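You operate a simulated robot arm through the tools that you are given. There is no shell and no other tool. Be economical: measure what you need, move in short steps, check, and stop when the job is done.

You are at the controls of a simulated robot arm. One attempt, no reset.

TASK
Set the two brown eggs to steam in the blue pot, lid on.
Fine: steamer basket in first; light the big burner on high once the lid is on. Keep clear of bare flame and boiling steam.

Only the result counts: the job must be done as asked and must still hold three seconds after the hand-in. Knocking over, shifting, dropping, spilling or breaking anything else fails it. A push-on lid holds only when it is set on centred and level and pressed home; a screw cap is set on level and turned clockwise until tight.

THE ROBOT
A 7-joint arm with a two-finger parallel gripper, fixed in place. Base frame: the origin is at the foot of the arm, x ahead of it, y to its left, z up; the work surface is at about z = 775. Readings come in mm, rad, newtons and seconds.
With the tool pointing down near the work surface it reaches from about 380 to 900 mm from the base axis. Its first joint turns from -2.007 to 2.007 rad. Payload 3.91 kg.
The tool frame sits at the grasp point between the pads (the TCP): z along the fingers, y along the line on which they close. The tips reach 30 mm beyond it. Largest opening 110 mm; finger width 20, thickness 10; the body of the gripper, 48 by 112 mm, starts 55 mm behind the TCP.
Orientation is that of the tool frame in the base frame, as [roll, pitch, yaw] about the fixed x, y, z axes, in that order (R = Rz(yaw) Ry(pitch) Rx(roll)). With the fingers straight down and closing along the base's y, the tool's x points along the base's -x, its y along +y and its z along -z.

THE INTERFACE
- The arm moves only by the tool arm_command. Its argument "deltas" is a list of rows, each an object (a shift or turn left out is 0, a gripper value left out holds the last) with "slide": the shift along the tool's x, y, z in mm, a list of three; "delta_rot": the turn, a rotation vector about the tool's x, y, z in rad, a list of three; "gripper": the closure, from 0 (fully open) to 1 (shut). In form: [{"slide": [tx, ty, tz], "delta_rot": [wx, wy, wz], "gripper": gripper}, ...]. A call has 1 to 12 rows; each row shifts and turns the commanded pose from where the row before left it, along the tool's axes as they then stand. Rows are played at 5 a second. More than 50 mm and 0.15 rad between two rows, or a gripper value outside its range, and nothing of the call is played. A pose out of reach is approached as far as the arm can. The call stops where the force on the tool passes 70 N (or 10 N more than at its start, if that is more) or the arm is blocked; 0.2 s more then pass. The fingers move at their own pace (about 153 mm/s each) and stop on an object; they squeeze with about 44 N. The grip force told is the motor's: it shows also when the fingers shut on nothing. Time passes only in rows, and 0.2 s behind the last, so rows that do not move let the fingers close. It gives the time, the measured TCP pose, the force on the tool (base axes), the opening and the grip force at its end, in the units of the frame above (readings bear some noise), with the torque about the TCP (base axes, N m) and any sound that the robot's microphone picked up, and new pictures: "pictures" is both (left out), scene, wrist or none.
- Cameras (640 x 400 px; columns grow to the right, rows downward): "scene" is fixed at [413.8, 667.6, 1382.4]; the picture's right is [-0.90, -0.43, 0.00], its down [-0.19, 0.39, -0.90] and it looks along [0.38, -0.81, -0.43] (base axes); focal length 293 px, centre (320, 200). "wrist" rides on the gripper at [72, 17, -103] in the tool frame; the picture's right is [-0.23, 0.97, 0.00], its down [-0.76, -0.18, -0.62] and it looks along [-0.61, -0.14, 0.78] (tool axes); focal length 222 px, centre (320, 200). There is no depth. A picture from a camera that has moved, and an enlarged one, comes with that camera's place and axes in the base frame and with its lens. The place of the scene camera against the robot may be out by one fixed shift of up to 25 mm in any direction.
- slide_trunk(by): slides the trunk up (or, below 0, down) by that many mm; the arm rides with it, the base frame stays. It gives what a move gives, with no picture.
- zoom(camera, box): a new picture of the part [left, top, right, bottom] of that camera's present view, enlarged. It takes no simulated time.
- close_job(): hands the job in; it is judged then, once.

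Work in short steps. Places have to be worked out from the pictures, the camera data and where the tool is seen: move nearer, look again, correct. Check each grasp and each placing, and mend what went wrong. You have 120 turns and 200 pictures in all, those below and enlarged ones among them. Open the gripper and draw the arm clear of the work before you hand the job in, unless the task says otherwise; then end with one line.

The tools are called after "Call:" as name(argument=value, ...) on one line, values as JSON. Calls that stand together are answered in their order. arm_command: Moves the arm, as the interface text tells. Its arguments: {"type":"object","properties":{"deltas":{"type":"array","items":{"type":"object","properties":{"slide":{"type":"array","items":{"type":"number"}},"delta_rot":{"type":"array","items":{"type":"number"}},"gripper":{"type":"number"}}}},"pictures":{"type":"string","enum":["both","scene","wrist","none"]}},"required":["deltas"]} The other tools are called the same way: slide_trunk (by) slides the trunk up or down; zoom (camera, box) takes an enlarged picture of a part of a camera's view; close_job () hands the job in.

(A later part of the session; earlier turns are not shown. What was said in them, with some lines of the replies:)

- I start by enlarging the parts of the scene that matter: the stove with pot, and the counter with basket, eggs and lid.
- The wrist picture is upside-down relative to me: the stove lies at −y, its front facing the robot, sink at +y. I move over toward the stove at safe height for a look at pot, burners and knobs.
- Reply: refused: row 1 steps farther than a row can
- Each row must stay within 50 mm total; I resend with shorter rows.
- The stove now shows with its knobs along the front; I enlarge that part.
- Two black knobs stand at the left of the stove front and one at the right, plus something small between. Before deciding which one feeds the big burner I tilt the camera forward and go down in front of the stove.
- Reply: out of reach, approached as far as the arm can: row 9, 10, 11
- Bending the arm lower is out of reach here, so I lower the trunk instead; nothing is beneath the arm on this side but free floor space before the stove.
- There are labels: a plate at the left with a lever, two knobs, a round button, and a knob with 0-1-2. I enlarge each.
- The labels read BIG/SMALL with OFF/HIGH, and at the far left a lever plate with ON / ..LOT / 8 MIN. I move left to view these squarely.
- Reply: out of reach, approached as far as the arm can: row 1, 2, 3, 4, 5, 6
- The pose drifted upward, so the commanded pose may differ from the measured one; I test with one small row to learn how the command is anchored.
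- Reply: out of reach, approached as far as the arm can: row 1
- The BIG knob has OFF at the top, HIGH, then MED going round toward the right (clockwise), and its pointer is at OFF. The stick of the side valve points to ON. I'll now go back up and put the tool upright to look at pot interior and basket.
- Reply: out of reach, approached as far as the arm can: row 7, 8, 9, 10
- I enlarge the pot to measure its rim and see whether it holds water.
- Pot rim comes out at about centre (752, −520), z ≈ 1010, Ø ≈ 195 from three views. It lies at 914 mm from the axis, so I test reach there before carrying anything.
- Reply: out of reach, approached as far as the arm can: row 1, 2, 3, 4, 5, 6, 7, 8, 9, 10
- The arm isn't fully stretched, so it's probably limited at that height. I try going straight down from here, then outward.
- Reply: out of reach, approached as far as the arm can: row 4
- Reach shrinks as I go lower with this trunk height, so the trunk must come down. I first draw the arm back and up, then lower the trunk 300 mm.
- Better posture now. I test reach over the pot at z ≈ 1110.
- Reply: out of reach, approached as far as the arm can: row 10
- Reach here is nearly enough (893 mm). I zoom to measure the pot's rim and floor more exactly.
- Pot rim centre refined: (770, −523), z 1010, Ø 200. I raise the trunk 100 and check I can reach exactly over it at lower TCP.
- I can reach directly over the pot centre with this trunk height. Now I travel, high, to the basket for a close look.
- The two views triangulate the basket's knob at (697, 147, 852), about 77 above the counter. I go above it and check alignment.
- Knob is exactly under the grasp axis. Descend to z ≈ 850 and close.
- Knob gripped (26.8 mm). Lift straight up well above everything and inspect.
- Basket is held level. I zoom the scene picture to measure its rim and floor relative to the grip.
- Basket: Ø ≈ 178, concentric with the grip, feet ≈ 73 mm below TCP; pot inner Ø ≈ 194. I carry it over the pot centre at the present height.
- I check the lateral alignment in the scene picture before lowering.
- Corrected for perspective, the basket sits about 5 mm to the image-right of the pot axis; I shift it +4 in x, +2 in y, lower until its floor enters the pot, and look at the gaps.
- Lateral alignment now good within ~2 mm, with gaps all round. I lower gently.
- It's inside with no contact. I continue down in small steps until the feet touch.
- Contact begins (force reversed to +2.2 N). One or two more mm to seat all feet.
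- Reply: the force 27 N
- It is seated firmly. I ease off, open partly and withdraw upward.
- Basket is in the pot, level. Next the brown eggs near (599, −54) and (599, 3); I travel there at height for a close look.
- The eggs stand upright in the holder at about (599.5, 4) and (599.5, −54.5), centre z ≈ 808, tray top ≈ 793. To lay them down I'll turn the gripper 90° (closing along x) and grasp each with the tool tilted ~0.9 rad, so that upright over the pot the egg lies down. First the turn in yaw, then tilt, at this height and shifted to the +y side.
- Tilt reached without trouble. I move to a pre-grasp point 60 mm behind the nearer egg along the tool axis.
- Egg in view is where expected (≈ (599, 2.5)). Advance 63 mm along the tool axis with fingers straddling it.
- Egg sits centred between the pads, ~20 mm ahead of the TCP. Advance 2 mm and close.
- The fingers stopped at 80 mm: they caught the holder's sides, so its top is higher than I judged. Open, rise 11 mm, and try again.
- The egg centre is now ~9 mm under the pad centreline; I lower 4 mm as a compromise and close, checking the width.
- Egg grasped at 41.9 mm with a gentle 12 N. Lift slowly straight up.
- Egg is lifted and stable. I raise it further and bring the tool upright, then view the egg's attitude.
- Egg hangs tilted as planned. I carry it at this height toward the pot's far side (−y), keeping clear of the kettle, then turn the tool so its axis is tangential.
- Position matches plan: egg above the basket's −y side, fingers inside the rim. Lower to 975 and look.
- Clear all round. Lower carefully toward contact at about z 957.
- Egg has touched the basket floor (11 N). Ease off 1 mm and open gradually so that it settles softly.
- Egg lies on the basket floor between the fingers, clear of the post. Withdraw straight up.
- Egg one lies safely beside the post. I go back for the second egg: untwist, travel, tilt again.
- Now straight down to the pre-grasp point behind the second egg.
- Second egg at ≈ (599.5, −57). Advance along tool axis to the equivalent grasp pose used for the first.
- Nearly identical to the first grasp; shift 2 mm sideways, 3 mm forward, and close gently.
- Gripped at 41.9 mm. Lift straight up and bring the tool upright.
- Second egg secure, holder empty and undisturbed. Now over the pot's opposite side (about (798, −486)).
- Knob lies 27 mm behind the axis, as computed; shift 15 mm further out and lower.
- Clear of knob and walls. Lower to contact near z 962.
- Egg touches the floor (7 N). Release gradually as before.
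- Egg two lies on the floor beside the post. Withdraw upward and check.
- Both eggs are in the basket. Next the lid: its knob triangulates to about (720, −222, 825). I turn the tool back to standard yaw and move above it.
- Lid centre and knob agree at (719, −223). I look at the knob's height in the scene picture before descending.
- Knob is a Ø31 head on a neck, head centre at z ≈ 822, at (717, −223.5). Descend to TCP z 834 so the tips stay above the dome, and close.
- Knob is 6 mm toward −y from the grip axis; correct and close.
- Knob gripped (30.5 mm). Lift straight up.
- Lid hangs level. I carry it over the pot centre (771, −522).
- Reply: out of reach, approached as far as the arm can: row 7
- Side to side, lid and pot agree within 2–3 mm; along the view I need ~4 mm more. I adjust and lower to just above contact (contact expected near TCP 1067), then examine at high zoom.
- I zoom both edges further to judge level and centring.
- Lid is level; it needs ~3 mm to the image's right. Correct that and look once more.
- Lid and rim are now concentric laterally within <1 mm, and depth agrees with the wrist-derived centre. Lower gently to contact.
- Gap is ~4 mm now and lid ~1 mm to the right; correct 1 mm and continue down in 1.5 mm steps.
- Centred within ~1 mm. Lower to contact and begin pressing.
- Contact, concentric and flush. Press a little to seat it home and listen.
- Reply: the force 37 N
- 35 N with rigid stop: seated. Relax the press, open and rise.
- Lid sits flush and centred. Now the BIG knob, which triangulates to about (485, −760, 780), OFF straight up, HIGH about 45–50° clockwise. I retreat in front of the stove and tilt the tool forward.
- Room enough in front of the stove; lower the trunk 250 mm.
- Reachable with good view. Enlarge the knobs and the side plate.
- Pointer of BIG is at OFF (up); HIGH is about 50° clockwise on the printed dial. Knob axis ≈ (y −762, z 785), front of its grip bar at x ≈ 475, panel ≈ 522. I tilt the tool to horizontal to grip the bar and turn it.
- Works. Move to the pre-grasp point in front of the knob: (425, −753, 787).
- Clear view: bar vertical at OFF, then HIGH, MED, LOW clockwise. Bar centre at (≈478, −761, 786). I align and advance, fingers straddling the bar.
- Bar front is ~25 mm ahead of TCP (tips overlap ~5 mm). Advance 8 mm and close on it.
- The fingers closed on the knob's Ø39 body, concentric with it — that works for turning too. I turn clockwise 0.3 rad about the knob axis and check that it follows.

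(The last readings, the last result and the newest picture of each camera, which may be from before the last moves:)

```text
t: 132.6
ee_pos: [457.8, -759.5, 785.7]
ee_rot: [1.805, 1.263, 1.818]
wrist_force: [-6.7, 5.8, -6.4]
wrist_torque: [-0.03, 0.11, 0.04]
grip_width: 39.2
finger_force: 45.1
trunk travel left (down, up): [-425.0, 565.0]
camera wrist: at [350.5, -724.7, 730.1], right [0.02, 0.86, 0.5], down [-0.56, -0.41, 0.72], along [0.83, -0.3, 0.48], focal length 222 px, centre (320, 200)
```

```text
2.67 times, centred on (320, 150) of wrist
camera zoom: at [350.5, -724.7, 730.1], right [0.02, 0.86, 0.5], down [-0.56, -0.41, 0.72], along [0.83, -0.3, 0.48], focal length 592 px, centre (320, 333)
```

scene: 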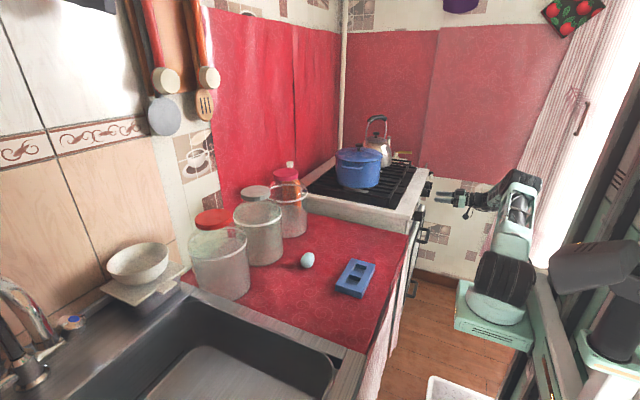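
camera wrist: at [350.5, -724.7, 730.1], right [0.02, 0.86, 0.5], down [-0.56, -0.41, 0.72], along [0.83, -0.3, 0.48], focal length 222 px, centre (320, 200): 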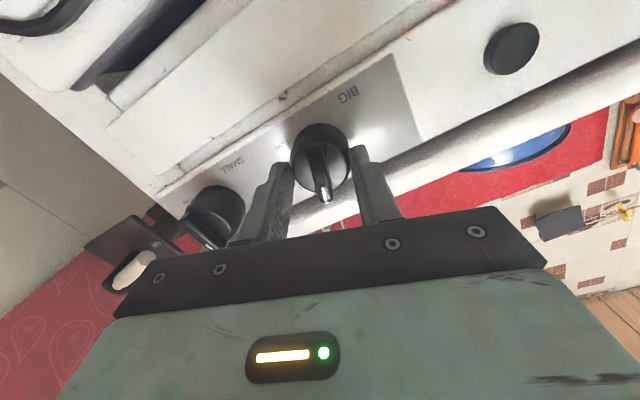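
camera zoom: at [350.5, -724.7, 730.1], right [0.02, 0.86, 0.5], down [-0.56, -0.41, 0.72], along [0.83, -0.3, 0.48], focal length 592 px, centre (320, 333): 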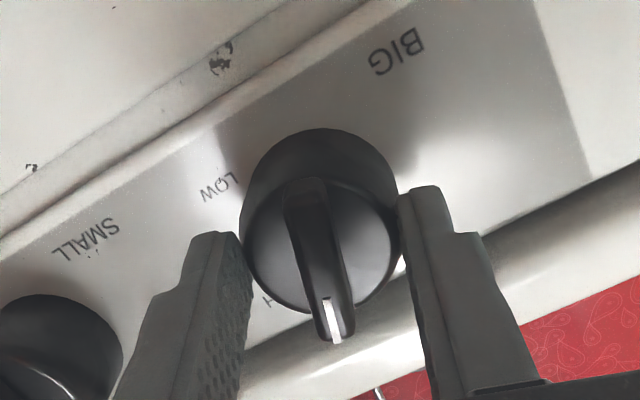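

The knob follows the hand clockwise. Continue to a total of ~0.8 rad and compare pointer with HIGH.

Call:
arm_command(deltas=[{"delta_rot": [-0.0073, 0, 0.0997]}, {"delta_rot": [-0.0073, 0, 0.0997]}, {"delta_rot": [-0.0073, 0, 0.0997]}, {"delta_rot": [-0.0073, 0, 0.0997]}, {"delta_rot": [-0.0073, 0, 0.0997]}, {"slide": [0, 0, 0]}], pictures="both")

Call:
zoom(camera="wrist", box=[220, 75, 420, 225])

Call:
zoom(camera="scene", box=[310, 130, 460, 220])

```text
t: 133.9
ee_pos: [457.1, -759.4, 787.0]
ee_rot: [1.643, 0.768, 1.674]
wrist_force: [-20.7, 15.0, -10.4]
wrist_torque: [-0.03, 0.14, 0.36]
grip_width: 39.1
finger_force: 45.5
trunk travel left (down, up): [-425.0, 565.0]
camera wrist: at [350.5, -701.9, 753.9], right [0.02, 0.52, 0.86], down [-0.56, -0.7, 0.43], along [0.83, -0.49, 0.28], focal length 222 px, centre (320, 200)
```

scene: 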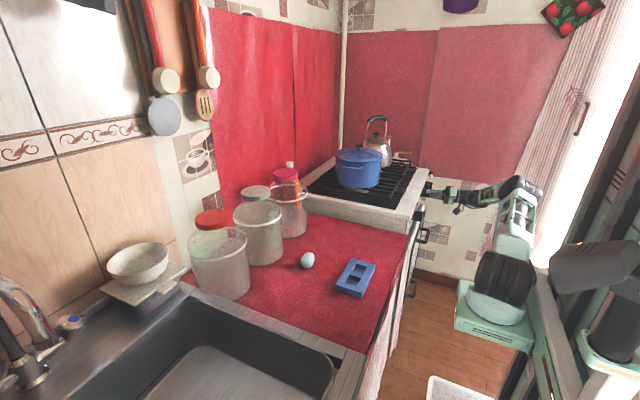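
wrist: 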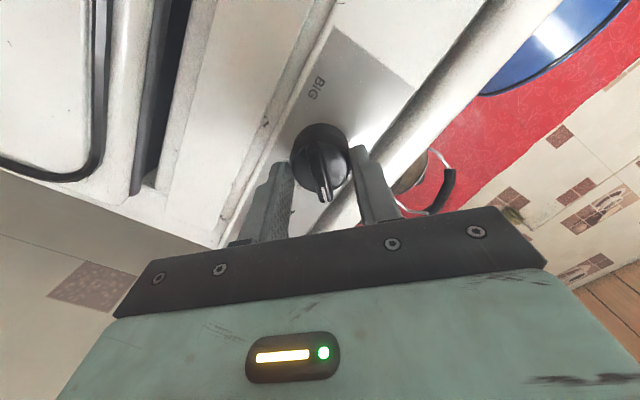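

```text
2.67 times, centred on (320, 150) of wrist
camera zoom: at [350.5, -701.9, 753.9], right [0.02, 0.52, 0.86], down [-0.56, -0.7, 0.43], along [0.83, -0.49, 0.28], focal length 592 px, centre (320, 333)
```

zoom: 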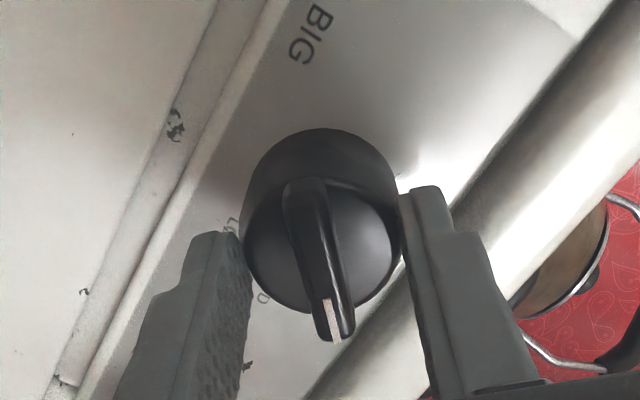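

```text
4.27 times, centred on (385, 175) of scene
camera zoom: at [413.8, 667.6, 1382.4], right [-0.9, -0.43, 0.0], down [-0.19, 0.39, -0.9], along [0.38, -0.81, -0.43], focal length 1250 px, centre (43, 307)
```

zoom: 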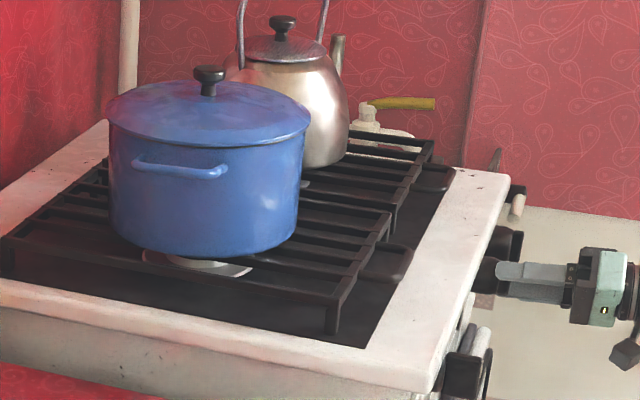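

Knob has turned 0.8 rad but I see no flame and heard nothing yet. I release, back off and look at the pointer and burner.

Call:
arm_command(deltas=[{"gripper": 0.5}, {"gripper": 0.4}, {"slide": [0, 0, -25]}, {"slide": [0, 0, -30]}, {"slide": [0, 0, 0]}], pictures="wrist")

Call:
zoom(camera="wrist", box=[220, 50, 420, 200])

```text
t: 135.2
ee_pos: [403.8, -764.9, 790.7]
ee_rot: [1.643, 0.771, 1.674]
wrist_force: [0.0, 0.4, -0.3]
wrist_torque: [-0.02, 0.01, 0.01]
grip_width: 66.2
finger_force: 0.1
trunk travel left (down, up): [-425.0, 565.0]
camera wrist: at [296.2, -707.3, 758.0], right [0.02, 0.52, 0.86], down [-0.57, -0.7, 0.44], along [0.82, -0.49, 0.28], focal length 222 px, centre (320, 200)
```

wrist: 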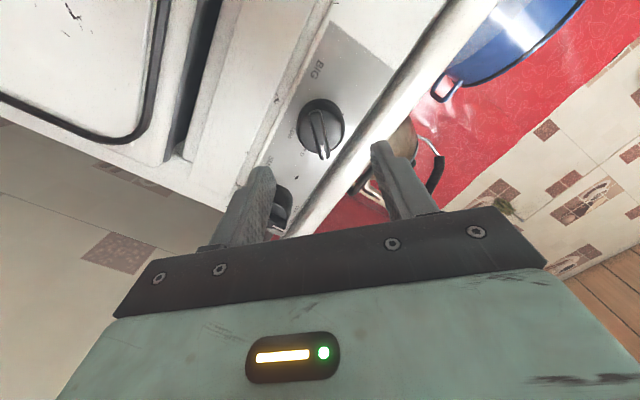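

```text
2.67 times, centred on (320, 125) of wrist
camera zoom: at [296.2, -707.3, 758.0], right [0.02, 0.52, 0.86], down [-0.57, -0.7, 0.44], along [0.82, -0.49, 0.28], focal length 592 px, centre (320, 400)
```

zoom: 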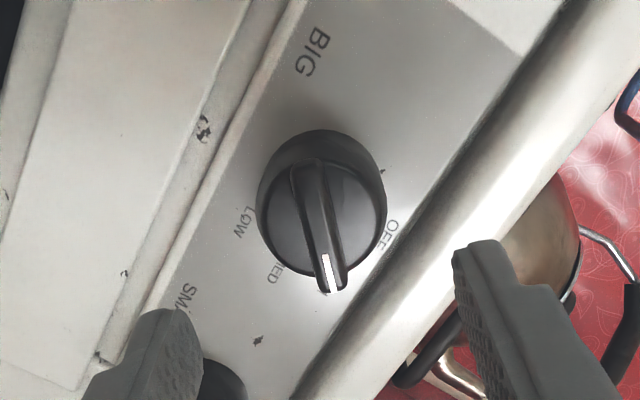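

The pointer now lies between OFF and MED, over HIGH. I check the burner under the pot for a flame.

Call:
zoom(camera="scene", box=[325, 170, 385, 205])

Call:
arm_command(deltas=[{"delta_rot": [0.01, 0, -0.1395]}, {"delta_rot": [0.01, 0, -0.1395]}, {"delta_rot": [0.01, 0, -0.1395]}, {"delta_rot": [0.01, 0, -0.1395]}, {"delta_rot": [0.01, 0, -0.1395]}, {"delta_rot": [0.0073, 0, -0.1]}, {"slide": [0, 0, 0]}], pictures="wrist")

```text
10.67 times, centred on (355, 188) of scene
camera zoom: at [413.8, 667.6, 1382.4], right [-0.9, -0.43, 0.0], down [-0.19, 0.39, -0.9], along [0.38, -0.81, -0.43], focal length 3126 px, centre (-53, 333)
```

zoom: 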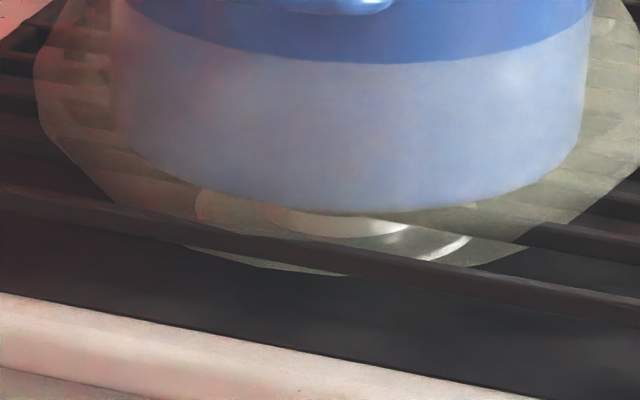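

```text
t: 136.8
ee_pos: [405.3, -763.6, 790.6]
ee_rot: [-3.1, 1.497, -3.097]
wrist_force: [-0.8, -0.8, 0.3]
wrist_torque: [-0.02, 0.02, 0.01]
grip_width: 65.9
finger_force: 0.1
trunk travel left (down, up): [-425.0, 565.0]
camera wrist: at [297.5, -747.2, 725.6], right [0.01, 0.97, 0.22], down [-0.57, -0.18, 0.81], along [0.82, -0.14, 0.55], focal length 222 px, centre (320, 200)
```

wrist: 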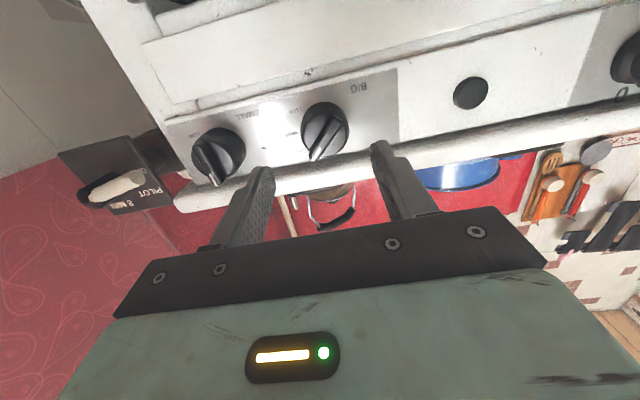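

A translucent flame zone has appeared around the burner and lower pot. I take a fresh look at both burner and knob.

Call:
zoom(camera="scene", box=[310, 120, 430, 210])

Call:
zoom(camera="wrist", box=[240, 75, 400, 185])

```text
4.44 times, centred on (370, 165) of scene
camera zoom: at [413.8, 667.6, 1382.4], right [-0.9, -0.43, 0.0], down [-0.19, 0.39, -0.9], along [0.38, -0.81, -0.43], focal length 1302 px, centre (98, 356)
```

zoom: 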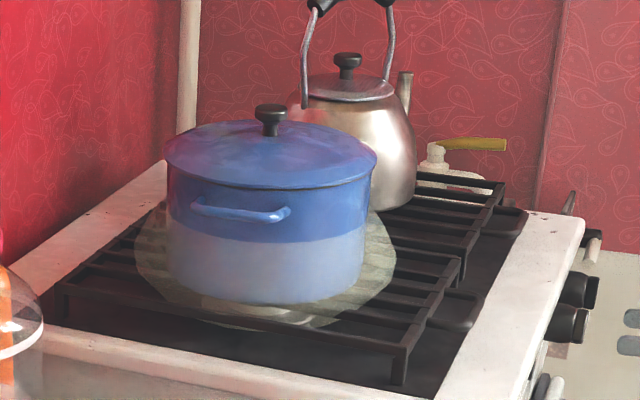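

```text
3.64 times, centred on (320, 130) of wrist
camera zoom: at [297.5, -747.2, 725.6], right [0.01, 0.97, 0.22], down [-0.57, -0.18, 0.81], along [0.82, -0.14, 0.55], focal length 808 px, centre (320, 454)
```

zoom: 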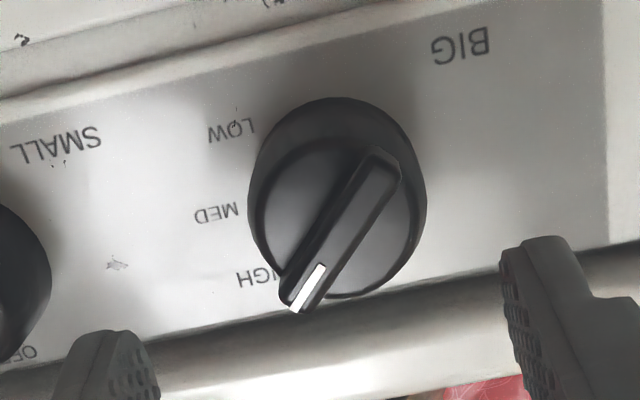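

The pointer is at HIGH (45° turned). To be sure whether the pale zone is flame or unlit gas, I let a second pass, listening, and look again.

Call:
arm_command(deltas=[{"slide": [0, 0, -10]}, {"slide": [0, 0, 0]}, {"slide": [0, 0, 0]}, {"slide": [0, 0, 0]}, {"slide": [0, 0, 0]}, {"slide": [0, 0, 0]}], pictures="scene")

Call:
zoom(camera="scene", box=[320, 130, 400, 205])

```text
t: 138.2
ee_pos: [395.1, -763.4, 791.6]
ee_rot: [-3.119, 1.498, -3.115]
wrist_force: [-0.8, 0.5, 0.5]
wrist_torque: [-0.05, -0.02, -0.02]
grip_width: 65.9
finger_force: 0.1
trunk travel left (down, up): [-425.0, 565.0]
```

scene: 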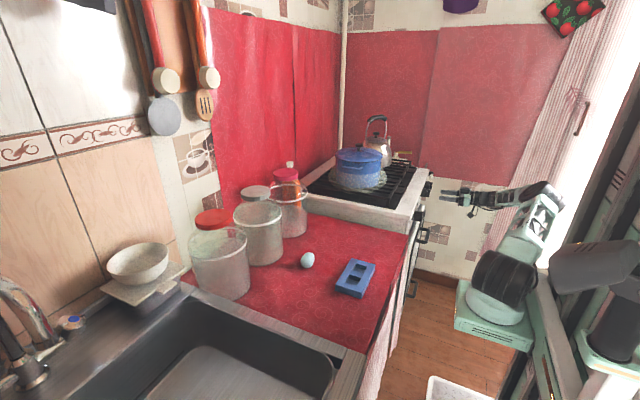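

```text
5.33 times, centred on (360, 168) of scene
camera zoom: at [413.8, 667.6, 1382.4], right [-0.9, -0.43, 0.0], down [-0.19, 0.39, -0.9], along [0.38, -0.81, -0.43], focal length 1563 px, centre (107, 373)
```

zoom: 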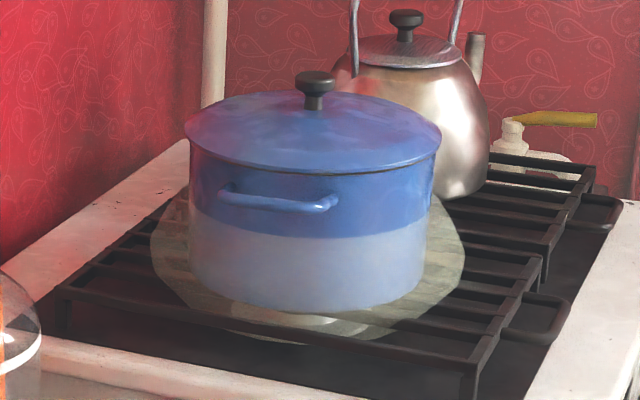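

The pale haze is static with no sound — it looks like unlit gas, so the round black push-button (likely the igniter) is needed. It triangulates to (514, −629, 786). I close the fingers and move in front of it without delay.

Call:
arm_command(deltas=[{"slide": [0, 45, 0], "gripper": 1}, {"slide": [0, 45, 0]}, {"slide": [0, 44, 0]}, {"slide": [0, 0, 30]}, {"slide": [0, 0, 25]}, {"slide": [0, 0, 0]}], pictures="wrist")

Call:
zoom(camera="wrist", box=[220, 75, 420, 225])

```text
t: 139.6
ee_pos: [445.6, -626.9, 787.3]
ee_rot: [-3.122, 1.499, -3.119]
wrist_force: [0.2, 0.2, 0.4]
wrist_torque: [-0.01, -0.02, -0.01]
grip_width: 0.0
finger_force: 37.6
trunk travel left (down, up): [-425.0, 565.0]
camera wrist: at [338.6, -610.3, 721.7], right [0.01, 0.97, 0.23], down [-0.57, -0.18, 0.8], along [0.82, -0.14, 0.55], focal length 222 px, centre (320, 200)
```

wrist: 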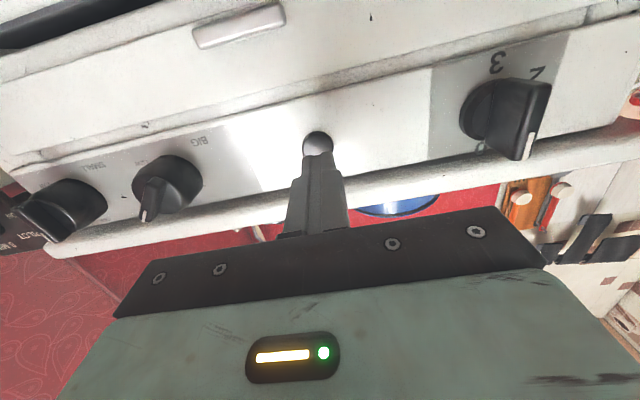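

```text
2.67 times, centred on (320, 150) of wrist
camera zoom: at [338.6, -610.3, 721.7], right [0.01, 0.97, 0.23], down [-0.57, -0.18, 0.8], along [0.82, -0.14, 0.55], focal length 592 px, centre (320, 333)
```

zoom: 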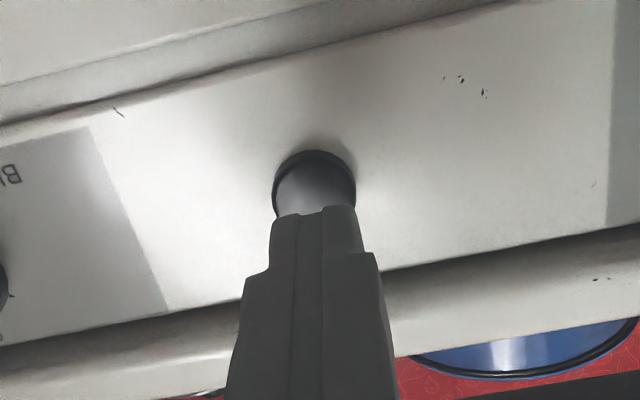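

Fingers point straight at the button, ~27 mm away. Advance 22 mm then press in small steps.

Call:
arm_command(deltas=[{"slide": [0, 0.5, 12]}, {"slide": [0, 0, 10]}, {"slide": [0, 0, 3]}, {"slide": [0, 0, 3]}, {"slide": [0, 0, 2]}, {"slide": [0, 0, 0]}], pictures="none")

```text
t: 140.9
ee_pos: [478.2, -627.7, 785.7]
ee_rot: [-3.122, 1.498, -3.121]
wrist_force: [-1.6, 0.5, -0.8]
wrist_torque: [-0.03, 0.01, 0.05]
grip_width: 0.0
finger_force: 37.6
trunk travel left (down, up): [-425.0, 565.0]
heard: click
```

A click was heard. Check the burner.

Call:
zoom(camera="scene", box=[310, 130, 410, 205])

```text
5.33 times, centred on (360, 168) of scene
camera zoom: at [413.8, 667.6, 1382.4], right [-0.9, -0.43, 0.0], down [-0.19, 0.39, -0.9], along [0.38, -0.81, -0.43], focal length 1563 px, centre (107, 373)
```

zoom: 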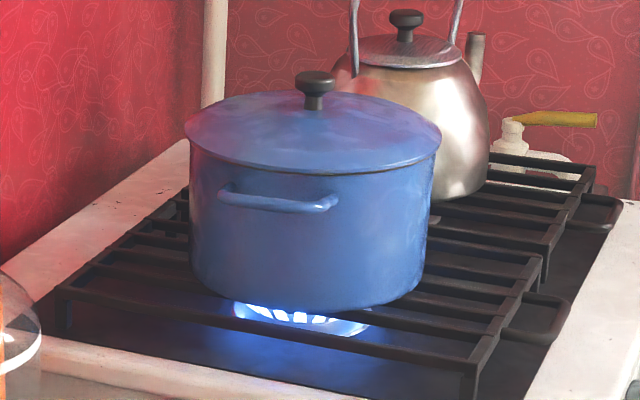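

The blue flame is burning under the pot. I draw back from the button, open the gripper and move clear of the stove.

Call:
arm_command(deltas=[{"slide": [0, 0, -15]}, {"slide": [0, 0, -35]}, {"slide": [0, 0, -35], "gripper": 0.4}, {"slide": [0, 40, 0], "gripper": 0}, {"slide": [0, 40, 0]}, {"slide": [0, 40, 0]}, {"slide": [0, 40, 0]}, {"slide": [0, 0, 0]}], pictures="both")

Call:
zoom(camera="scene", box=[310, 130, 410, 205])

Call:
zoom(camera="wrist", box=[0, 60, 300, 250])

```text
t: 142.8
ee_pos: [393.1, -466.1, 791.7]
ee_rot: [-3.115, 1.499, -3.112]
wrist_force: [-0.6, 0.3, 0.6]
wrist_torque: [0.04, 0.02, -0.03]
grip_width: 110.2
finger_force: 0.1
trunk travel left (down, up): [-425.0, 565.0]
camera wrist: at [286.8, -448.8, 726.8], right [0.01, 0.97, 0.22], down [-0.57, -0.18, 0.81], along [0.82, -0.14, 0.55], focal length 222 px, centre (320, 200)
```

scene: 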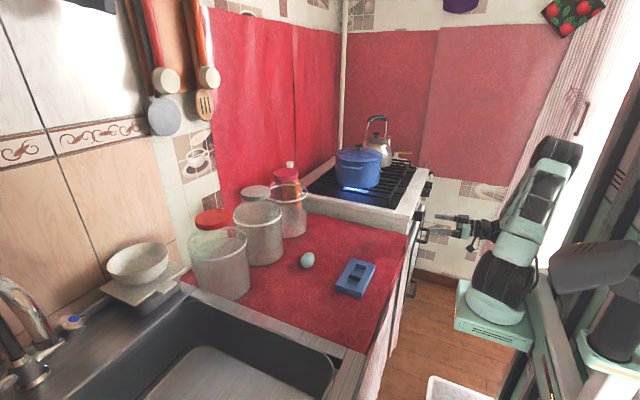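
wrist: 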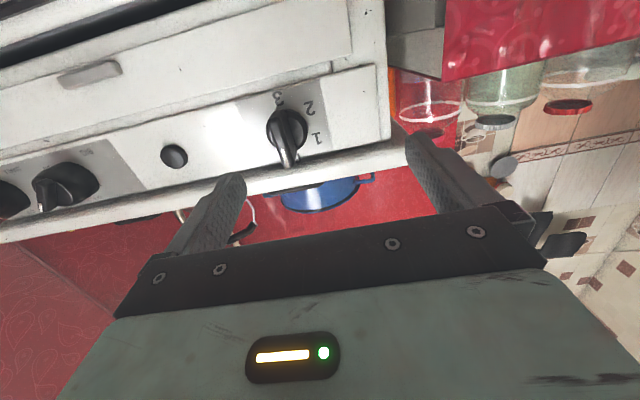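

```text
5.33 times, centred on (360, 168) of scene
camera zoom: at [413.8, 667.6, 1382.4], right [-0.9, -0.43, 0.0], down [-0.19, 0.39, -0.9], along [0.38, -0.81, -0.43], focal length 1563 px, centre (107, 373)
```

zoom: 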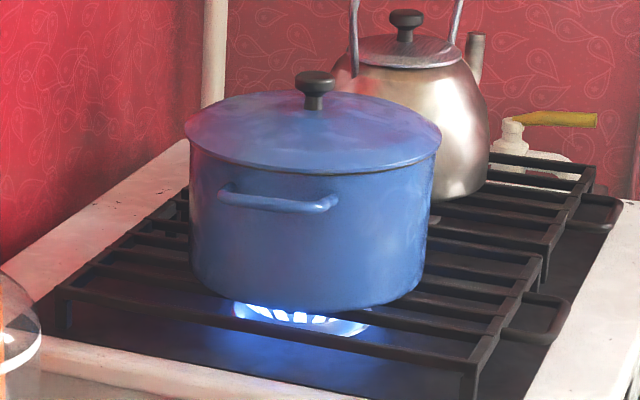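

```text
2.11 times, centred on (150, 155) of wrist
camera zoom: at [286.8, -448.8, 726.8], right [0.01, 0.97, 0.22], down [-0.57, -0.18, 0.81], along [0.82, -0.14, 0.55], focal length 468 px, centre (678, 295)
```

zoom: 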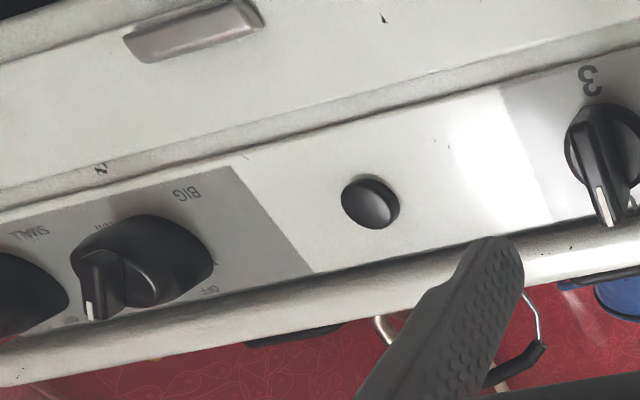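

Flame steady, knob at HIGH, lid level and centred, other things untouched. One last draw-back of the arm, with a final look.

Call:
arm_command(deltas=[{"slide": [0, 0, -30]}, {"slide": [0, 0, 0]}, {"slide": [0, 0, 0]}, {"slide": [0, 0, 0]}, {"slide": [0, 0, 0]}, {"slide": [0, 0, 0]}], pictures="scene")

```text
t: 144.2
ee_pos: [362.0, -467.6, 791.3]
ee_rot: [-3.118, 1.5, -3.119]
wrist_force: [1.0, -0.7, -0.1]
wrist_torque: [-0.02, -0.01, -0.04]
grip_width: 110.0
finger_force: 0.1
trunk travel left (down, up): [-425.0, 565.0]
```

scene: 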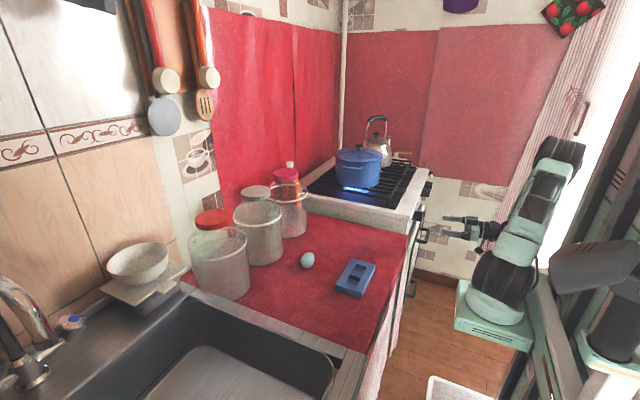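

All is steady with the arm clear and gripper open; I hand the job in.

Call:
close_job()

```text
The job is handed in.
```

The two brown eggs are in the steamer basket in the blue pot, with the lid on centred and pressed down. The big burner is lit under it with its knob at HIGH, and the arm is drawn clear with the gripper open.
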